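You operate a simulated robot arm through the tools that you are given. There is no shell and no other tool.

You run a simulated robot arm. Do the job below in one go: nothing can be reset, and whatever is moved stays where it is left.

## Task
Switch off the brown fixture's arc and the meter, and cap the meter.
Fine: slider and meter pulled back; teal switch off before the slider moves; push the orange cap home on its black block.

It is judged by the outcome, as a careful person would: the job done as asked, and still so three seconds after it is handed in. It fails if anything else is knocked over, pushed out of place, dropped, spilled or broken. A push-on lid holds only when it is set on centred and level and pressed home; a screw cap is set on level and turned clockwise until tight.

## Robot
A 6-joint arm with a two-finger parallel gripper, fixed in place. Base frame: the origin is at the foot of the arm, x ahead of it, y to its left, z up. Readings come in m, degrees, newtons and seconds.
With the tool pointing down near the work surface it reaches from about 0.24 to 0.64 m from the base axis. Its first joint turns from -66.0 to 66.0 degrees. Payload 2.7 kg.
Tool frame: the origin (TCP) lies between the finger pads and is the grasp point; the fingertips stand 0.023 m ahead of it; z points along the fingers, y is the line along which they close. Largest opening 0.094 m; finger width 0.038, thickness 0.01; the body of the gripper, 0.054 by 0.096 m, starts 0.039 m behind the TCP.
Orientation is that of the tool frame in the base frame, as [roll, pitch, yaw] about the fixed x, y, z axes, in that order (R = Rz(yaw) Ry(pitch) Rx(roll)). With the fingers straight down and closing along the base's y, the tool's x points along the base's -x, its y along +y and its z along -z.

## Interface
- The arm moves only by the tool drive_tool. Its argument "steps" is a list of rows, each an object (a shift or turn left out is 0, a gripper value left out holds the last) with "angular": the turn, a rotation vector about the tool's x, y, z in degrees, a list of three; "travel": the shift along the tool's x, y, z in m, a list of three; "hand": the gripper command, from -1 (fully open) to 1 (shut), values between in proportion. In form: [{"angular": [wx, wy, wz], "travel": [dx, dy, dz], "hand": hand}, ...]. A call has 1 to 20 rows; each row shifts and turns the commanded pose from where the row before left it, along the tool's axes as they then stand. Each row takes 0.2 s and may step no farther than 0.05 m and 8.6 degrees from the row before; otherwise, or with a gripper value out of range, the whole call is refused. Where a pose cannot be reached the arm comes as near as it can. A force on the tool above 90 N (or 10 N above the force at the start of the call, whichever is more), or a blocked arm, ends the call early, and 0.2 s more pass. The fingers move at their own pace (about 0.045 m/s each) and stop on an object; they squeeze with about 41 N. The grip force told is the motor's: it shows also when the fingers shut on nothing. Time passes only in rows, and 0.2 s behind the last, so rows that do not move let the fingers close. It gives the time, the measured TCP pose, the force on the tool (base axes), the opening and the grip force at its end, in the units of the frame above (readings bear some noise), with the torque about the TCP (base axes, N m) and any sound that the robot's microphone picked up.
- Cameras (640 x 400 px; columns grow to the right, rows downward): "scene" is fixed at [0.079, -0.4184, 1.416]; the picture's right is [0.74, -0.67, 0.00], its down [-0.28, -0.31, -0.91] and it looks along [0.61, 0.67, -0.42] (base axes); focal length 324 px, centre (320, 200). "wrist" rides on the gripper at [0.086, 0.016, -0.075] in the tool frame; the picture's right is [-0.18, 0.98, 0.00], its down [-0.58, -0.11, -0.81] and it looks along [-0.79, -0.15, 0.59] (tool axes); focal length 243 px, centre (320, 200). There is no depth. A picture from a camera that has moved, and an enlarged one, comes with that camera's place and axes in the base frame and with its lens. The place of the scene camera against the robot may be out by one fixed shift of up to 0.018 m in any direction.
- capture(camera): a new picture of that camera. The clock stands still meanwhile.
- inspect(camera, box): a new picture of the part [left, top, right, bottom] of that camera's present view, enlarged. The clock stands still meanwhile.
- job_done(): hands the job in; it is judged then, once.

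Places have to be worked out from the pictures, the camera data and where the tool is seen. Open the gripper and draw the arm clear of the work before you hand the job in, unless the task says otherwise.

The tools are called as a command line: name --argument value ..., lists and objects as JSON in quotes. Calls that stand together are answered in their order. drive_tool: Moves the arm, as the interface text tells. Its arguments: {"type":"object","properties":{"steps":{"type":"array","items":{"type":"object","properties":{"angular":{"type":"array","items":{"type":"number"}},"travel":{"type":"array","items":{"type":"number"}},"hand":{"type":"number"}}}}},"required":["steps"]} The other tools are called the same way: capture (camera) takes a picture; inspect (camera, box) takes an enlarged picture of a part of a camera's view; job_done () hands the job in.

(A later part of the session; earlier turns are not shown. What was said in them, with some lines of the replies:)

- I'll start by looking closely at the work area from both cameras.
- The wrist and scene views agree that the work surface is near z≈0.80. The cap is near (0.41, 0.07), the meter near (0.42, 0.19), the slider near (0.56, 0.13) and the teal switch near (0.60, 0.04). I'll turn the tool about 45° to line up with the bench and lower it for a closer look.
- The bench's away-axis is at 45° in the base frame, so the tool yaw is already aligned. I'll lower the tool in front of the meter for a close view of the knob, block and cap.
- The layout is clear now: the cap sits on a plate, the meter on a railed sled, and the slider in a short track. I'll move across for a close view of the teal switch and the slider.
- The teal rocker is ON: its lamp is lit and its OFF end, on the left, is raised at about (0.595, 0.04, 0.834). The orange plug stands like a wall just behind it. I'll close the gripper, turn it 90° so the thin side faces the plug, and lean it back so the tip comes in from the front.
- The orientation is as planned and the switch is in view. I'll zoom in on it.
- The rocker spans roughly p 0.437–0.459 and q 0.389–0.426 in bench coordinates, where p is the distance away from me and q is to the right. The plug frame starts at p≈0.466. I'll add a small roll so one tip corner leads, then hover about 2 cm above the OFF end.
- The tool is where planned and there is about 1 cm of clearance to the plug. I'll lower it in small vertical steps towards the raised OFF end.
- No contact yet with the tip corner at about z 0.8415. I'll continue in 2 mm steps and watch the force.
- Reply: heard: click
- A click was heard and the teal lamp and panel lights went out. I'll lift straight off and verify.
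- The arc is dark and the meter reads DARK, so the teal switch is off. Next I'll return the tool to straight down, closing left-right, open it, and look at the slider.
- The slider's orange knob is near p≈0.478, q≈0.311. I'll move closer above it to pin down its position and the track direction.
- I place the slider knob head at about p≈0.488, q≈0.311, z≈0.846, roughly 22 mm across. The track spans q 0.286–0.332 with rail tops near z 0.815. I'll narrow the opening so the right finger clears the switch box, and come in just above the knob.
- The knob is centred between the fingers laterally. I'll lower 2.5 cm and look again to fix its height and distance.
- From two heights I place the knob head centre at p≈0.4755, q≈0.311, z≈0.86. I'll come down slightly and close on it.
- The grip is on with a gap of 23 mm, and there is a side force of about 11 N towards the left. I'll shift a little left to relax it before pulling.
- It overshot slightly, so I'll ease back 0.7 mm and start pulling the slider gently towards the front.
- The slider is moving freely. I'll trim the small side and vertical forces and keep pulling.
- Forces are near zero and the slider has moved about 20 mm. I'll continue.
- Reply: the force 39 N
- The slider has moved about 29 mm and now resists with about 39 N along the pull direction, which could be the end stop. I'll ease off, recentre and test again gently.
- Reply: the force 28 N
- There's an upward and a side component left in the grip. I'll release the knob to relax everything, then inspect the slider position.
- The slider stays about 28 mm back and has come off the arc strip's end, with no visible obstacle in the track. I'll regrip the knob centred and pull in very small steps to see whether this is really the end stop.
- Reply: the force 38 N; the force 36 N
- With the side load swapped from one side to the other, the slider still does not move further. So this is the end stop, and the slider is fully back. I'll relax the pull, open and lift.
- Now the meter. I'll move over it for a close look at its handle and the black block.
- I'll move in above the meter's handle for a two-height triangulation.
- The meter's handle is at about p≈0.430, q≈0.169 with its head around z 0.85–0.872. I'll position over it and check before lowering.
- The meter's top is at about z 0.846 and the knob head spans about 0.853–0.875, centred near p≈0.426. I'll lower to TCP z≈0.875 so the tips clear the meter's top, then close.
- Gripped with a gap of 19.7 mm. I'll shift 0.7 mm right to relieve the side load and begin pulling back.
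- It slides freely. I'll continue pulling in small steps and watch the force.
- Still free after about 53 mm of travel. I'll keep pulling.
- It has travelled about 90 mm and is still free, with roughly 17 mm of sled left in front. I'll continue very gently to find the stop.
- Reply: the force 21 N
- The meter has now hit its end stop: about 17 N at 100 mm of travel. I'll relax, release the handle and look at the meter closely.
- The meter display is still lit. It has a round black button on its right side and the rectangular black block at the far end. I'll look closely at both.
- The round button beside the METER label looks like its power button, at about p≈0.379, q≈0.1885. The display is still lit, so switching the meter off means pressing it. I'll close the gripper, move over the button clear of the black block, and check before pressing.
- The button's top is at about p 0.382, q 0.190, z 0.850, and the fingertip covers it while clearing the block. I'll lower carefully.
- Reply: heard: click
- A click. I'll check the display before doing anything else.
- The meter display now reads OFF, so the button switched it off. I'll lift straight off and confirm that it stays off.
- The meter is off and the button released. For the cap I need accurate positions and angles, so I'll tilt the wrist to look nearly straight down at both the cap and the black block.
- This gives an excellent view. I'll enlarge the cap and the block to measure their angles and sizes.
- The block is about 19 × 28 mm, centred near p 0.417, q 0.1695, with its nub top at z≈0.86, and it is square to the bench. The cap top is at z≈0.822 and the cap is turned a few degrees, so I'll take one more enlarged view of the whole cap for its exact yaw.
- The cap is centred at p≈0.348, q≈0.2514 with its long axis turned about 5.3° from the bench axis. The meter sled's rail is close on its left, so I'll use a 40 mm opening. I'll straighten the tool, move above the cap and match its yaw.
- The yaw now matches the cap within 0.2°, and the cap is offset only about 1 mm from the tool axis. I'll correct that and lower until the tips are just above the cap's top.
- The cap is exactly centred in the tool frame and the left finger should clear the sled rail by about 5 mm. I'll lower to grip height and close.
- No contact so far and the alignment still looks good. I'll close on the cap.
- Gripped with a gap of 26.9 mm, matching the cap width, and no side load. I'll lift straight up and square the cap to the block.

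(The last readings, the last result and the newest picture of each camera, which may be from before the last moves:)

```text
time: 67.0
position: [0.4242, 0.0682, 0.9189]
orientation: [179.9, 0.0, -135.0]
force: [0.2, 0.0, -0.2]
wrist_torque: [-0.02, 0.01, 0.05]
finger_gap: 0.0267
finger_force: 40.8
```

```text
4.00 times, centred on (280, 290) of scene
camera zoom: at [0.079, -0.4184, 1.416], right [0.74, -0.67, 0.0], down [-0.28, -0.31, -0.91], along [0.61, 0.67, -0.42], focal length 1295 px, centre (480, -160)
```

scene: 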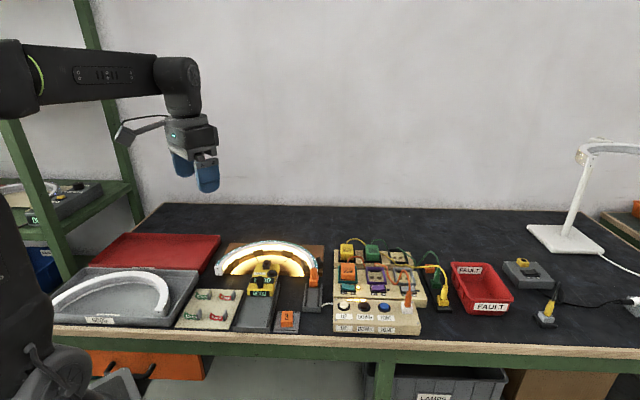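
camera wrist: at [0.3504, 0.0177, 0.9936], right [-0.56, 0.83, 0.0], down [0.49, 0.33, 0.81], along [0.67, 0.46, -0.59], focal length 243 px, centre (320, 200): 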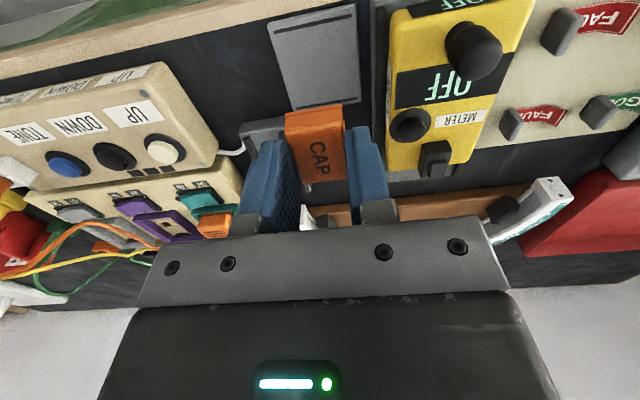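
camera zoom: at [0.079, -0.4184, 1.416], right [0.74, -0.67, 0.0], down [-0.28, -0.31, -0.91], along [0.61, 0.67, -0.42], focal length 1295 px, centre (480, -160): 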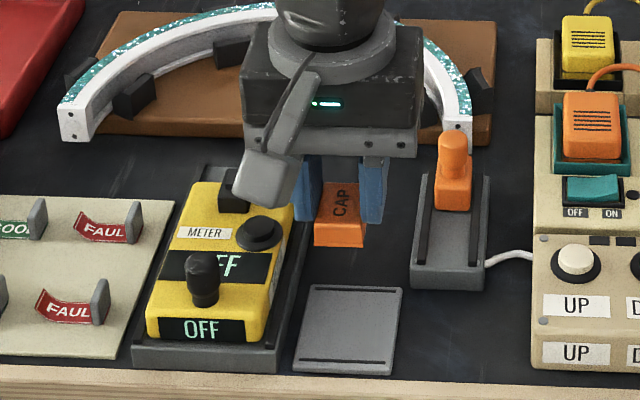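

The cap is held level and centred. I'll carry it over to hover above the black block, with its rim about 2.5 cm above the block.

drive_tool --steps '[{"travel": [-0.0237, 0.0274, 0]}, {"travel": [-0.0237, 0.0274, 0]}, {"travel": [-0.0237, 0.0274, 0]}, {}, {}]'

capture --camera "wrist"

inspect --camera "wrist" --box '[240, 60, 400, 160]'

inspect --camera "scene" --box '[230, 250, 310, 320]'

```text
time: 68.2
position: [0.4165, 0.176, 0.9195]
orientation: [180.0, 0.0, -135.0]
force: [-0.9, -0.1, -0.5]
wrist_torque: [-0.02, -0.02, -0.01]
finger_gap: 0.0268
finger_force: 40.5
```

```text
taken
camera wrist: at [0.343, 0.1268, 0.9935], right [-0.56, 0.83, 0.0], down [0.49, 0.33, 0.81], along [0.67, 0.46, -0.59], focal length 243 px, centre (320, 200)
```

wrist: 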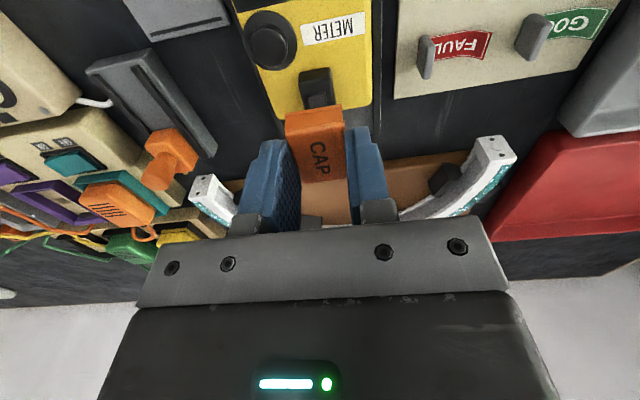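

```text
4.00 times, centred on (320, 110) of wrist
camera zoom: at [0.343, 0.1268, 0.9935], right [-0.56, 0.83, 0.0], down [0.49, 0.33, 0.81], along [0.67, 0.46, -0.59], focal length 970 px, centre (320, 560)
```

zoom: 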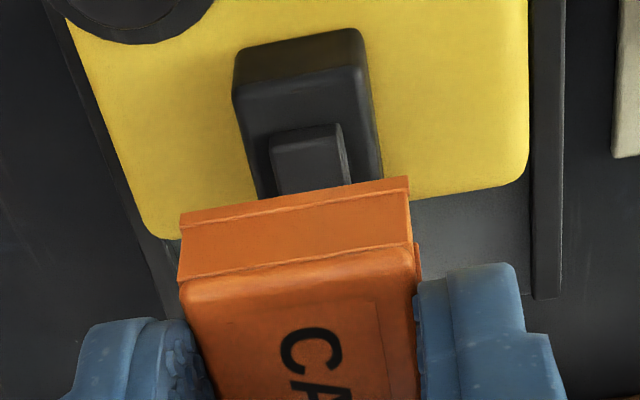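

```text
5.71 times, centred on (270, 285) of scene
camera zoom: at [0.079, -0.4184, 1.416], right [0.74, -0.67, 0.0], down [-0.28, -0.31, -0.91], along [0.61, 0.67, -0.42], focal length 1850 px, centre (606, -286)
```

zoom: 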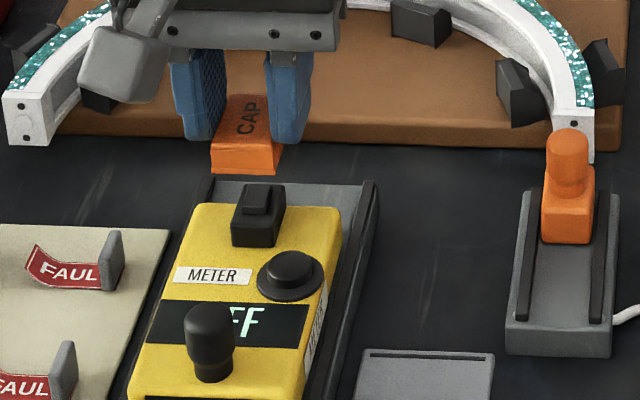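

The lateral alignment is within about 0.5 mm. Comparing several views, the cap sits about 1.7 mm too far away, so I'll shift it towards the front and lower until the rim is just above the nub.

drive_tool --steps '[{"travel": [0.0017, 0, 0.01]}, {"travel": [0, 0, 0.011]}, {}, {}]'

inspect --camera "wrist" --box '[250, 60, 390, 148]'

inspect --camera "scene" --box '[240, 255, 300, 305]'

```text
time: 69.2
position: [0.4152, 0.175, 0.8968]
orientation: [-180.0, 0.0, -135.0]
force: [-0.6, 0.0, 0.3]
wrist_torque: [0.01, 0.0, -0.01]
finger_gap: 0.0269
finger_force: 40.9
```

```text
4.55 times, centred on (320, 104) of wrist
camera zoom: at [0.3411, 0.1252, 0.9724], right [-0.56, 0.83, 0.0], down [0.49, 0.33, 0.81], along [0.67, 0.46, -0.59], focal length 1103 px, centre (320, 636)
```

zoom: 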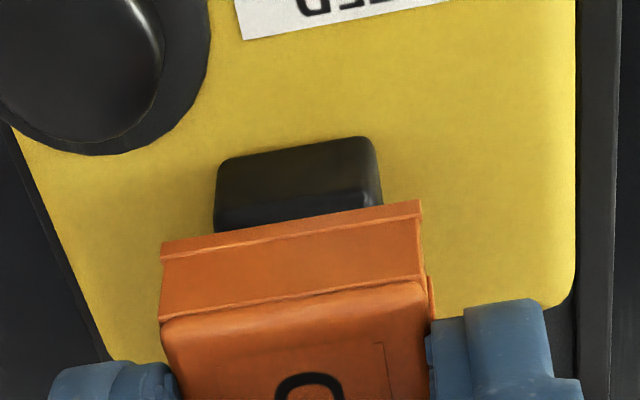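

```text
8.00 times, centred on (270, 280) of scene
camera zoom: at [0.079, -0.4184, 1.416], right [0.74, -0.67, 0.0], down [-0.28, -0.31, -0.91], along [0.61, 0.67, -0.42], focal length 2590 px, centre (720, -440)
```

zoom: 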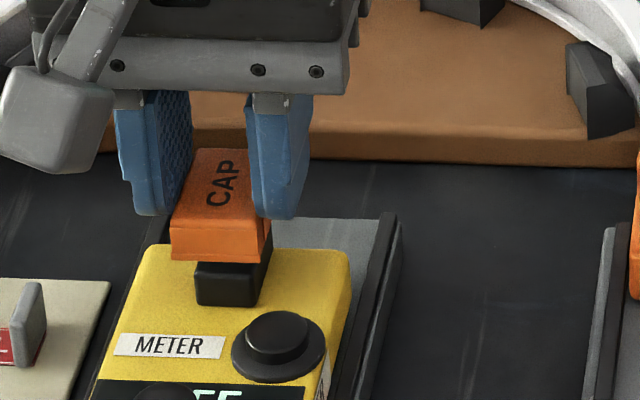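

The cap now hovers just above the block and the lateral match is within 0.5 mm. I'll take larger enlargements to judge the fore-aft alignment before setting it on.

inspect --camera "scene" --box '[255, 268, 285, 288]'

inspect --camera "wrist" --box '[280, 80, 360, 130]'

```text
16.00 times, centred on (270, 278) of scene
camera zoom: at [0.079, -0.4184, 1.416], right [0.74, -0.67, 0.0], down [-0.28, -0.31, -0.91], along [0.61, 0.67, -0.42], focal length 5181 px, centre (1120, -1048)
```

zoom: 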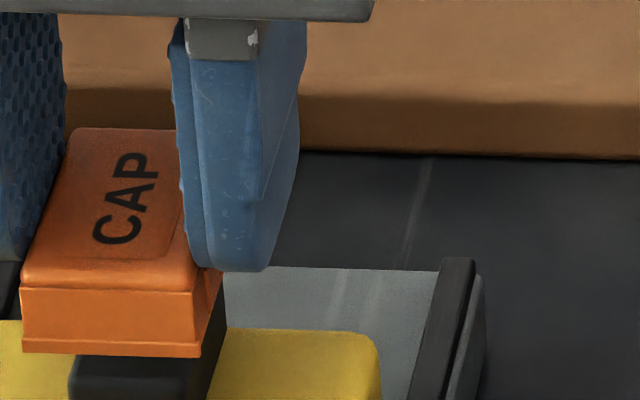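

```text
8.00 times, centred on (320, 105) of wrist
camera zoom: at [0.3411, 0.1252, 0.9724], right [-0.56, 0.83, 0.0], down [0.49, 0.33, 0.81], along [0.67, 0.46, -0.59], focal length 1941 px, centre (320, 960)
```

zoom: 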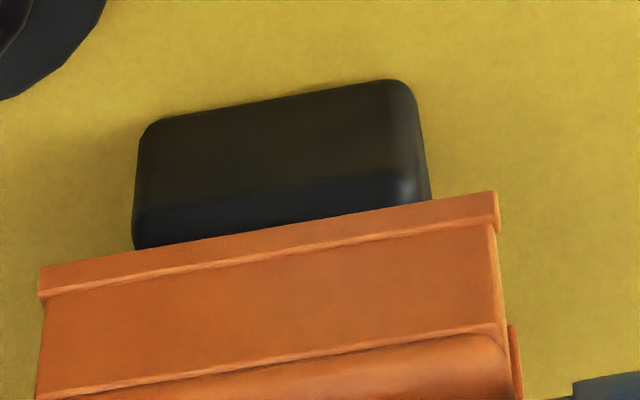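

inspect --camera "scene" --box '[250, 278, 280, 298]'

```text
16.00 times, centred on (265, 288) of scene
camera zoom: at [0.079, -0.4184, 1.416], right [0.74, -0.67, 0.0], down [-0.28, -0.31, -0.91], along [0.61, 0.67, -0.42], focal length 5181 px, centre (1200, -1208)
```

zoom: 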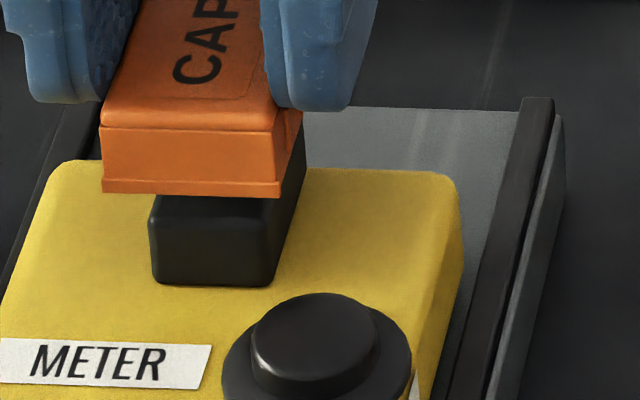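

Scene and wrist views together put the rim's front edge 4.3 mm ahead of the block's front face, where about 4.5 mm is ideal. Sideways it is within 0.5–1 mm. I'll make a small correction and lower in 2 mm steps while watching forces.

drive_tool --steps '[{"travel": [0.0003, -0.0005, 0.002]}, {"travel": [0, 0, 0.002]}, {"travel": [0, 0, 0.002]}, {}]'

inspect --camera "scene" --box '[250, 278, 280, 298]'

inspect --camera "wrist" --box '[280, 80, 360, 130]'

```text
time: 70.2
position: [0.4139, 0.1731, 0.8907]
orientation: [-179.9, 0.0, -135.0]
force: [-0.2, 0.5, -1.1]
wrist_torque: [0.02, 0.03, -0.01]
finger_gap: 0.0268
finger_force: 41.2
```

```text
16.00 times, centred on (265, 288) of scene
camera zoom: at [0.079, -0.4184, 1.416], right [0.74, -0.67, 0.0], down [-0.28, -0.31, -0.91], along [0.61, 0.67, -0.42], focal length 5181 px, centre (1200, -1208)
```

zoom: 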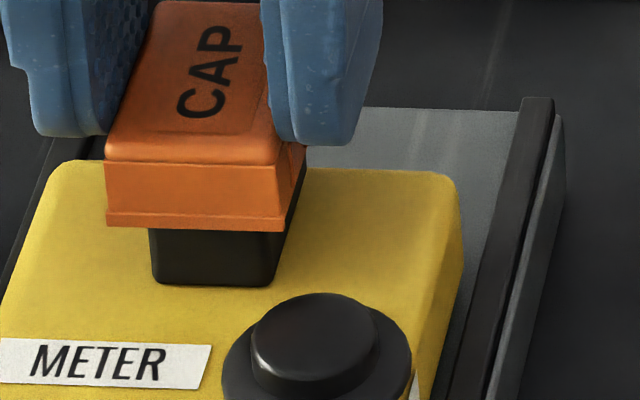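

```text
8.00 times, centred on (320, 105) of wrist
camera zoom: at [0.3407, 0.1244, 0.9663], right [-0.56, 0.83, 0.0], down [0.49, 0.33, 0.81], along [0.66, 0.46, -0.59], focal length 1941 px, centre (320, 960)
```

zoom: 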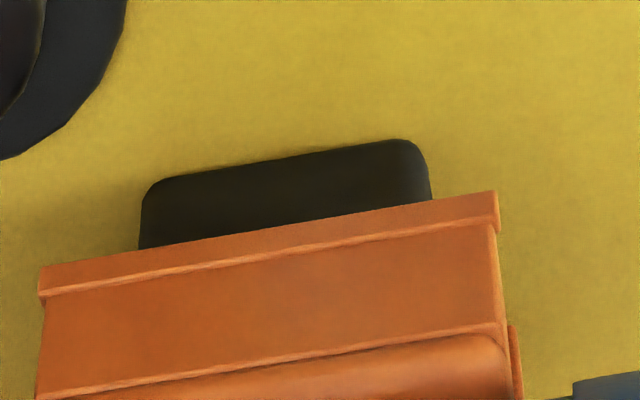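

Still no contact, and the two views bracket the block evenly to within about half a millimetre. I'll continue down in 1 mm steps.

drive_tool --steps '[{"travel": [0, 0, 0.001]}, {"travel": [0, 0, 0.001]}, {"travel": [0, 0, 0.001]}, {}]'

```text
time: 71.2
position: [0.414, 0.1748, 0.8877]
orientation: [-180.0, 0.0, -135.1]
force: [0.5, -0.7, -0.2]
wrist_torque: [0.01, 0.01, 0.0]
finger_gap: 0.0267
finger_force: 40.9
```

drive_tool --steps '[{"travel": [0, 0, 0.001]}, {"travel": [0, 0, 0.001]}, {"travel": [0, 0, 0.001]}, {}]'

inspect --camera "scene" --box '[250, 278, 280, 298]'

inspect --camera "wrist" --box '[280, 80, 360, 130]'

```text
time: 72.2
position: [0.414, 0.1744, 0.8845]
orientation: [180.0, 0.0, -134.9]
force: [0.6, -0.3, 0.1]
wrist_torque: [0.03, -0.03, 0.0]
finger_gap: 0.0269
finger_force: 41.2
```

```text
16.00 times, centred on (265, 288) of scene
camera zoom: at [0.079, -0.4184, 1.416], right [0.74, -0.67, 0.0], down [-0.28, -0.31, -0.91], along [0.61, 0.67, -0.42], focal length 5181 px, centre (1200, -1208)
```

zoom: 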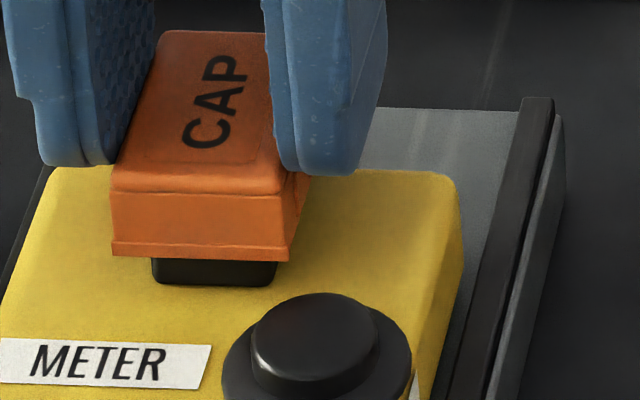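

```text
8.00 times, centred on (320, 105) of wrist
camera zoom: at [0.341, 0.1241, 0.9602], right [-0.56, 0.83, 0.0], down [0.49, 0.33, 0.81], along [0.67, 0.46, -0.59], focal length 1941 px, centre (320, 960)
```

zoom: 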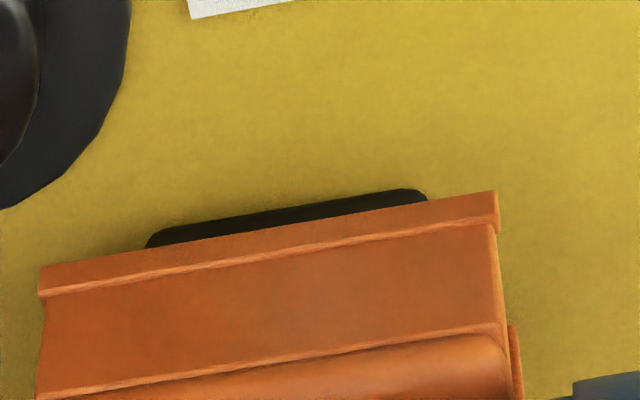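

The cap has slid down over the block with no contact force, so it is well aligned. I'll continue in 1 mm steps until it meets resistance.

drive_tool --steps '[{"travel": [0, 0, 0.001]}, {"travel": [0, 0, 0.001]}, {}]'

```text
time: 73.0
position: [0.4144, 0.1744, 0.8835]
orientation: [-180.0, 0.1, -135.0]
force: [0.0, 0.3, -0.8]
wrist_torque: [0.04, -0.01, 0.0]
finger_gap: 0.0268
finger_force: 41.1
```

drive_tool --steps '[{"travel": [0, 0, 0.001]}, {"travel": [0, 0, 0.001]}, {}]'

```text
time: 73.8
position: [0.4148, 0.1735, 0.8821]
orientation: [180.0, 0.1, -135.0]
force: [-1.0, -0.3, 6.0]
wrist_torque: [0.0, 0.01, -0.01]
finger_gap: 0.0268
finger_force: 41.7
```

First contact at 6 N upward with no side load. I'll press on in 1 mm steps.

drive_tool --steps '[{"travel": [0, 0, 0.001]}, {"travel": [0, 0, 0.001]}, {}]'

inspect --camera "scene" --box '[250, 278, 280, 298]'

```text
time: 74.6
position: [0.414, 0.1733, 0.8799]
orientation: [-179.9, 0.0, -134.9]
force: [-0.6, -0.4, 0.8]
wrist_torque: [-0.02, 0.0, -0.01]
finger_gap: 0.0268
finger_force: 40.5
```

```text
16.00 times, centred on (265, 288) of scene
camera zoom: at [0.079, -0.4184, 1.416], right [0.74, -0.67, 0.0], down [-0.28, -0.31, -0.91], along [0.61, 0.67, -0.42], focal length 5181 px, centre (1200, -1208)
```

zoom: 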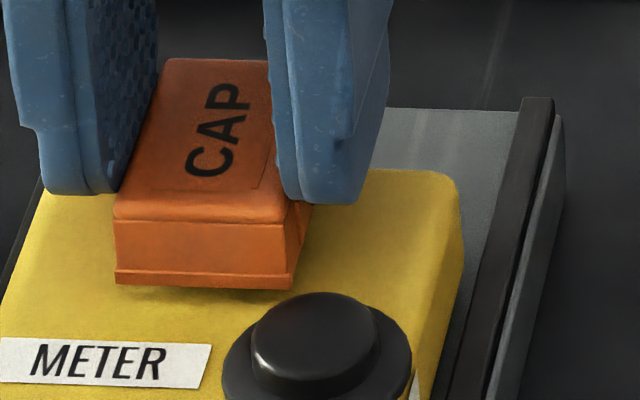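

The force dropped again and the cap moved further down. I'll keep pressing in small steps until it bottoms out.

drive_tool --steps '[{"travel": [0, 0, 0.001]}, {"travel": [0, 0, 0.001]}, {}]'

```text
time: 75.4
position: [0.4143, 0.1735, 0.8779]
orientation: [-179.9, 0.0, -135.0]
force: [-2.0, 0.5, 5.9]
wrist_torque: [0.02, 0.01, 0.03]
finger_gap: 0.027
finger_force: 41.0
```

drive_tool --steps '[{"travel": [0, 0, 0.001]}, {"travel": [0, 0, 0.001]}, {}]'

inspect --camera "scene" --box '[250, 278, 280, 298]'

inspect --camera "wrist" --box '[260, 70, 380, 145]'

```text
time: 76.2
position: [0.4146, 0.1749, 0.8777]
orientation: [-179.9, 0.3, -135.0]
force: [-7.4, 5.0, 34.7]
wrist_torque: [0.11, 0.15, -0.01]
finger_gap: 0.0268
finger_force: 40.8
```

```text
16.00 times, centred on (265, 288) of scene
camera zoom: at [0.0783, -0.4185, 1.4161], right [0.74, -0.67, 0.0], down [-0.28, -0.31, -0.91], along [0.61, 0.67, -0.42], focal length 5181 px, centre (1200, -1208)
```

zoom: 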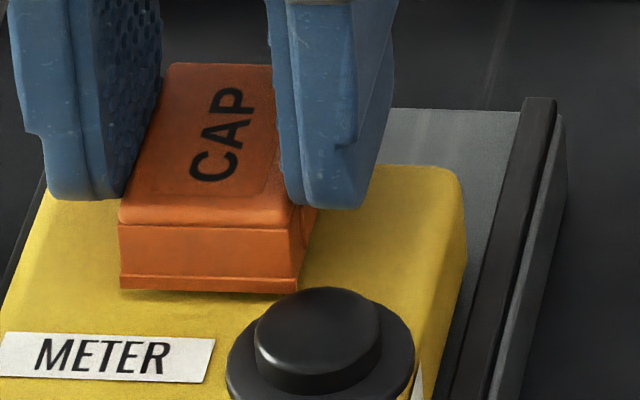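

```text
5.33 times, centred on (320, 108) of wrist
camera zoom: at [0.3414, 0.1246, 0.952], right [-0.57, 0.82, 0.0], down [0.48, 0.33, 0.81], along [0.67, 0.46, -0.59], focal length 1294 px, centre (320, 693)
```

zoom: 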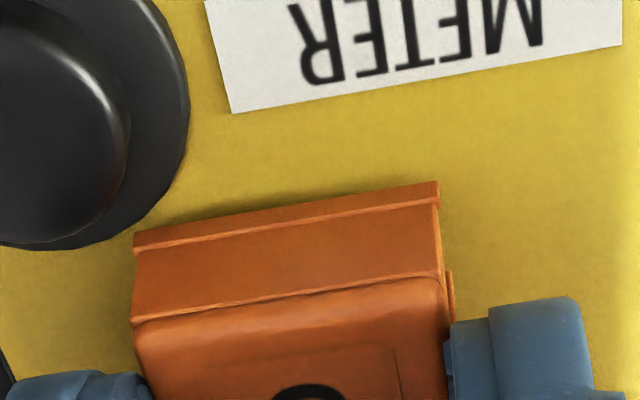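

The cap now meets firm resistance at 35 N, level and fully down over the block. I'll release it, rise, and press straight on its top centre with closed fingers to make sure it is home.

drive_tool --steps '[{"travel": [0, 0, -0.001]}, {"hand": 0.149}, {}, {}, {"travel": [0, 0, -0.02]}, {"travel": [0, 0, -0.03]}, {}]'

capture --camera "wrist"

inspect --camera "wrist" --box '[240, 30, 400, 130]'

inspect --camera "scene" --box '[235, 265, 295, 305]'

```text
time: 77.8
position: [0.4142, 0.1734, 0.9269]
orientation: [179.9, 0.0, -135.1]
force: [0.1, 0.3, 0.7]
wrist_torque: [-0.01, 0.01, 0.02]
finger_gap: 0.0398
finger_force: 0.1
```

```text
taken
camera wrist: at [0.3407, 0.1245, 1.0017], right [-0.56, 0.83, 0.0], down [0.49, 0.33, 0.81], along [0.67, 0.46, -0.59], focal length 243 px, centre (320, 200)
```

wrist: 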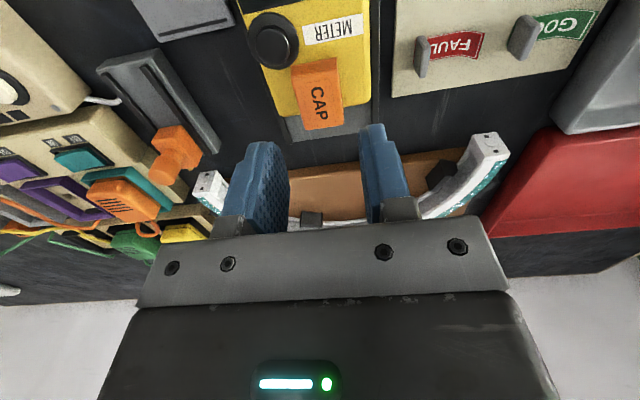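

```text
4.00 times, centred on (320, 80) of wrist
camera zoom: at [0.3407, 0.1245, 1.0017], right [-0.56, 0.83, 0.0], down [0.49, 0.33, 0.81], along [0.67, 0.46, -0.59], focal length 970 px, centre (320, 680)
```

zoom: 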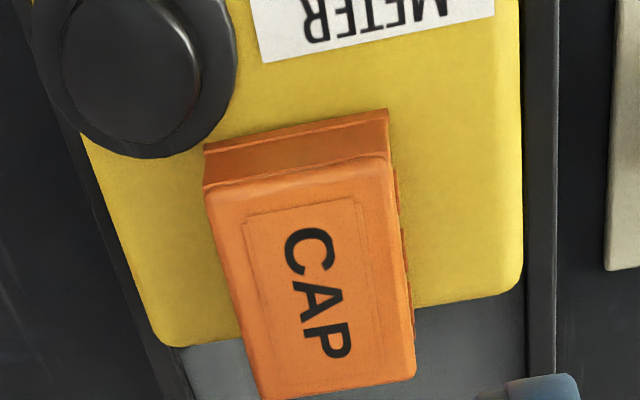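

```text
10.00 times, centred on (265, 285) of scene
camera zoom: at [0.079, -0.4184, 1.416], right [0.74, -0.67, 0.0], down [-0.28, -0.31, -0.91], along [0.61, 0.67, -0.42], focal length 3238 px, centre (870, -650)
```

zoom: 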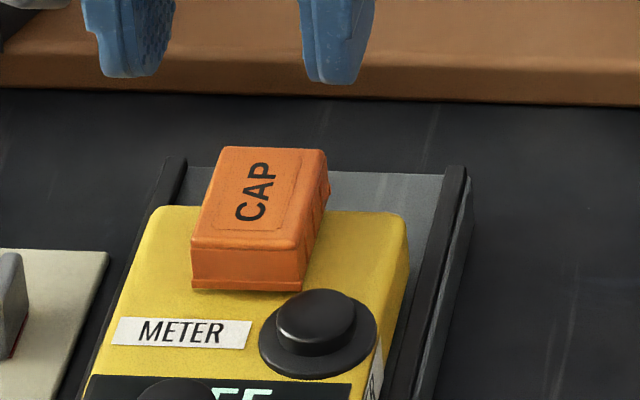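

The cap is seated level on the block. I'll close the fingers and press down on the middle of its top.

drive_tool --steps '[{"hand": 1}, {}, {}, {"travel": [0.0005, 0, 0.02]}, {"travel": [0, 0, 0.015]}, {}]'

drive_tool --steps '[{"travel": [0, 0, 0.002]}, {"travel": [0, 0, 0.002]}, {"travel": [0, 0, 0.001]}, {}]'

```text
time: 79.2
position: [0.4136, 0.1751, 0.8895]
orientation: [179.9, 0.0, -134.9]
force: [-0.4, -0.1, 1.0]
wrist_torque: [-0.02, -0.01, -0.01]
finger_gap: 0.0002
finger_force: 40.9
```

```text
time: 80.2
position: [0.4146, 0.1746, 0.8864]
orientation: [180.0, -0.1, -135.0]
force: [0.1, -0.4, 0.5]
wrist_torque: [-0.02, -0.01, -0.04]
finger_gap: 0.0
finger_force: 40.9
```

drive_tool --steps '[{"travel": [0, 0, 0.001]}, {"travel": [0, 0, 0.001]}, {"travel": [0, 0, 0.001]}, {}]'

inspect --camera "scene" --box '[235, 265, 295, 305]'

```text
time: 81.2
position: [0.4153, 0.1739, 0.8831]
orientation: [-180.0, 0.2, -135.1]
force: [-0.5, 0.8, 10.4]
wrist_torque: [0.03, 0.03, -0.01]
finger_gap: 0.0003
finger_force: 40.6
```

```text
10.00 times, centred on (265, 285) of scene
camera zoom: at [0.0788, -0.4185, 1.416], right [0.74, -0.67, 0.0], down [-0.28, -0.31, -0.91], along [0.61, 0.67, -0.42], focal length 3238 px, centre (870, -650)
```

zoom: 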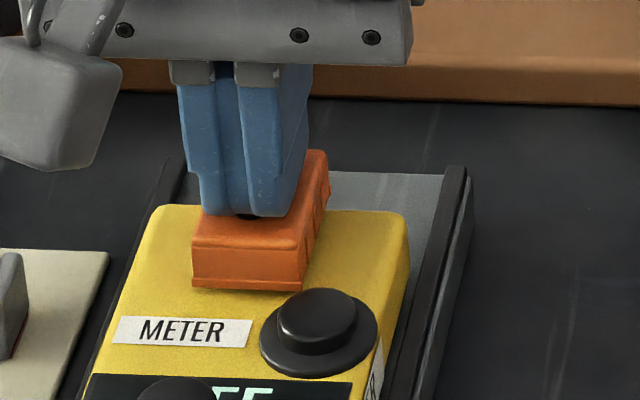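

Contact is centred on the cap's top at 10 N. I'll press harder in small steps.

drive_tool --steps '[{"travel": [0, 0, 0.001]}, {"travel": [0, 0, 0.001]}, {}]'

```text
time: 82.0
position: [0.4153, 0.174, 0.8829]
orientation: [-179.9, 0.5, -134.9]
force: [-3.6, 1.9, 35.0]
wrist_torque: [0.08, 0.1, 0.01]
finger_gap: 0.0
finger_force: 40.9
```

drive_tool --steps '[{"travel": [0, 0, 0.001]}, {"travel": [0, 0, 0.001]}, {}]'

```text
time: 82.8
position: [0.4156, 0.1749, 0.8823]
orientation: [-179.9, 0.5, -135.0]
force: [-5.7, 3.0, 46.5]
wrist_torque: [0.09, 0.19, -0.01]
finger_gap: 0.0
finger_force: 40.8
```

drive_tool --steps '[{"travel": [0, 0, 0.001]}, {"travel": [0, 0, 0.0005]}, {}]'

```text
time: 83.6
position: [0.4163, 0.1758, 0.8817]
orientation: [-179.8, 0.8, -135.0]
force: [-7.5, 4.2, 54.3]
wrist_torque: [0.14, 0.21, 0.02]
finger_gap: 0.0
finger_force: 40.8
```

The cap takes 54 N without moving further, so it is home. I'll lift off and check it from both cameras.

drive_tool --steps '[{"travel": [0, 0, -0.004]}, {"travel": [0, 0, -0.006]}, {"travel": [0, 0, -0.03]}, {"travel": [0, 0, -0.04]}, {"travel": [0, 0, -0.03]}, {}]'

inspect --camera "scene" --box '[235, 265, 295, 305]'

inspect --camera "wrist" --box '[240, 0, 400, 100]'

capture --camera "scene"

```text
time: 85.0
position: [0.4147, 0.1748, 0.9881]
orientation: [179.9, -0.1, -135.0]
force: [0.2, 0.1, -0.6]
wrist_torque: [0.0, 0.0, -0.01]
finger_gap: 0.0
finger_force: 40.9
```

```text
10.00 times, centred on (265, 285) of scene
camera zoom: at [0.079, -0.4184, 1.416], right [0.74, -0.67, 0.0], down [-0.28, -0.31, -0.91], along [0.61, 0.67, -0.42], focal length 3238 px, centre (870, -650)
```

zoom: 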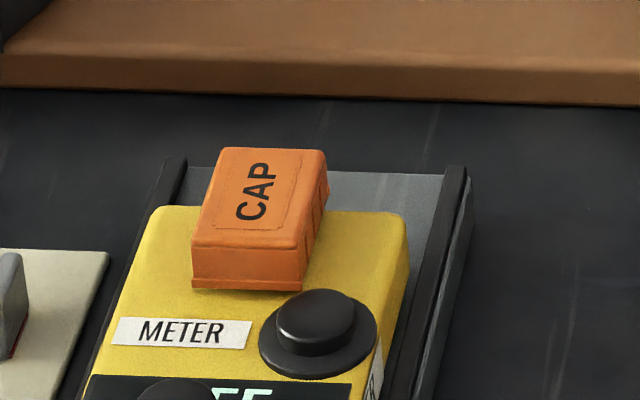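

```text
4.00 times, centred on (320, 50) of wrist
camera zoom: at [0.3407, 0.1243, 1.0627], right [-0.56, 0.83, 0.0], down [0.49, 0.33, 0.81], along [0.66, 0.46, -0.59], focal length 970 px, centre (320, 800)
```

zoom: 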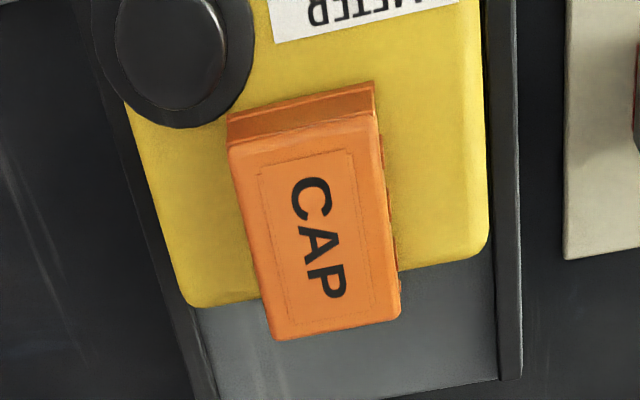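

```text
taken
```

scene: 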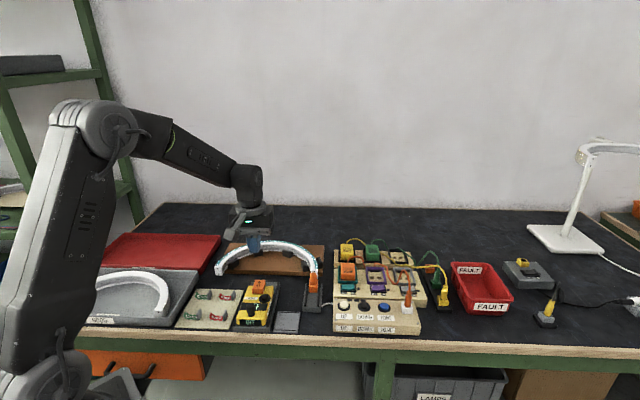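

The cap is seated level and square, and nothing else has shifted. I'll raise the arm clear, open the gripper, and do a final check of all the items.

drive_tool --steps '[{"travel": [0, 0, -0.04], "hand": -1}, {"travel": [0, 0, -0.04]}, {"travel": [0.02, 0, -0.04]}, {"travel": [0.03, 0, -0.03]}, {"travel": [0.03, 0, -0.03]}, {}, {}]'

capture --camera "wrist"

inspect --camera "scene" --box '[170, 230, 430, 345]'

inspect --camera "scene" --box '[225, 260, 345, 340]'

```text
time: 86.6
position: [0.3568, 0.1172, 1.1675]
orientation: [180.0, 0.0, -135.0]
force: [0.5, 0.3, 0.1]
wrist_torque: [0.01, 0.01, 0.03]
finger_gap: 0.0941
finger_force: 0.1
```

```text
taken
camera wrist: at [0.2836, 0.0677, 1.2427], right [-0.56, 0.83, 0.0], down [0.49, 0.33, 0.81], along [0.67, 0.46, -0.59], focal length 243 px, centre (320, 200)
```

wrist: 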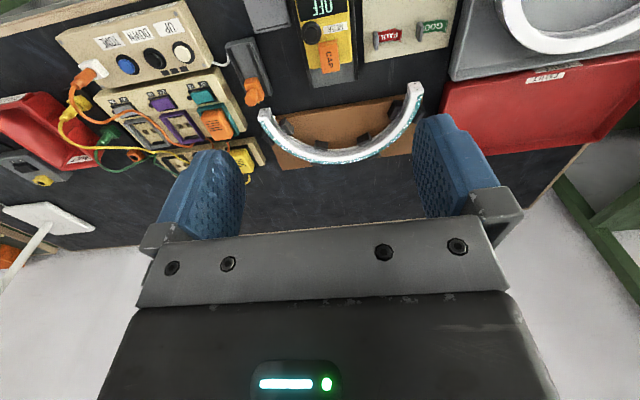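

```text
2.46 times, centred on (300, 288) of scene
camera zoom: at [0.079, -0.4184, 1.416], right [0.74, -0.67, 0.0], down [-0.28, -0.31, -0.91], along [0.61, 0.67, -0.42], focal length 797 px, centre (369, -15)
```

zoom: 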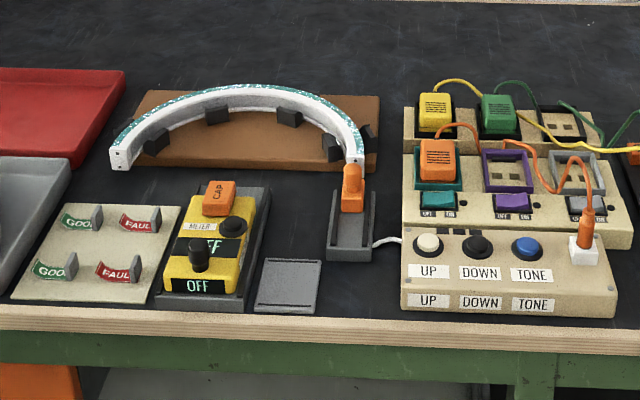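

```text
5.00 times, centred on (285, 300) of scene
camera zoom: at [0.079, -0.4184, 1.416], right [0.74, -0.67, 0.0], down [-0.28, -0.31, -0.91], along [0.61, 0.67, -0.42], focal length 1619 px, centre (495, -300)
```

zoom: 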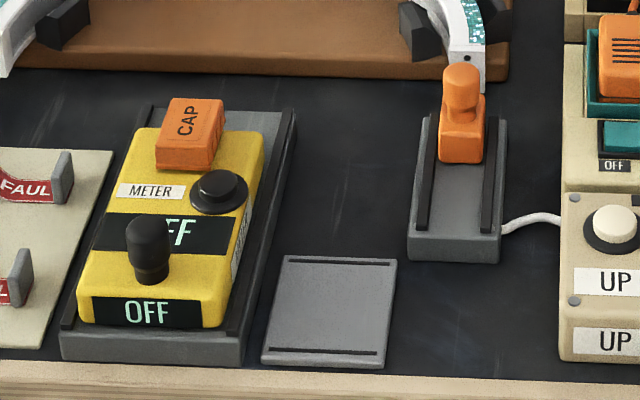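

Final check:
- The teal switch is OFF and the arc is dark.
- The slider is back at its stop and clear of the strip end.
- The meter is pulled back to its stop and reads OFF.
- The orange cap is pressed home on its black block.
- Nothing else has been moved, the gripper is open and the arm is clear.

I'm handing the job in.

job_done

```text
The job is handed in.
```

The arc on the brown fixture and the meter are both off, and the meter is capped. I've handed the job in, but no verdict has come back yet.

- **Teal switch:** I turned it off first. It clicked, its lamp went out and the arc went dark.
- **Slider:** I then pulled it back about 29 mm, where it hit a firm stop, clear of the end of the arc strip. About 3 cm of track was left in front of it, but it would not move further at around 35–40 N.
- **Meter:** I pulled it back about 100 mm to its stop. Its display was still lit after that, so I pressed the round black button on it and the display changed to OFF.
- **Cap:** The orange cap sits level and square on the meter's black block. I pressed it with up to 54 N and it went down no further.

In the final pictures nothing else had moved. The gripper is open and the arm is clear of the bench.
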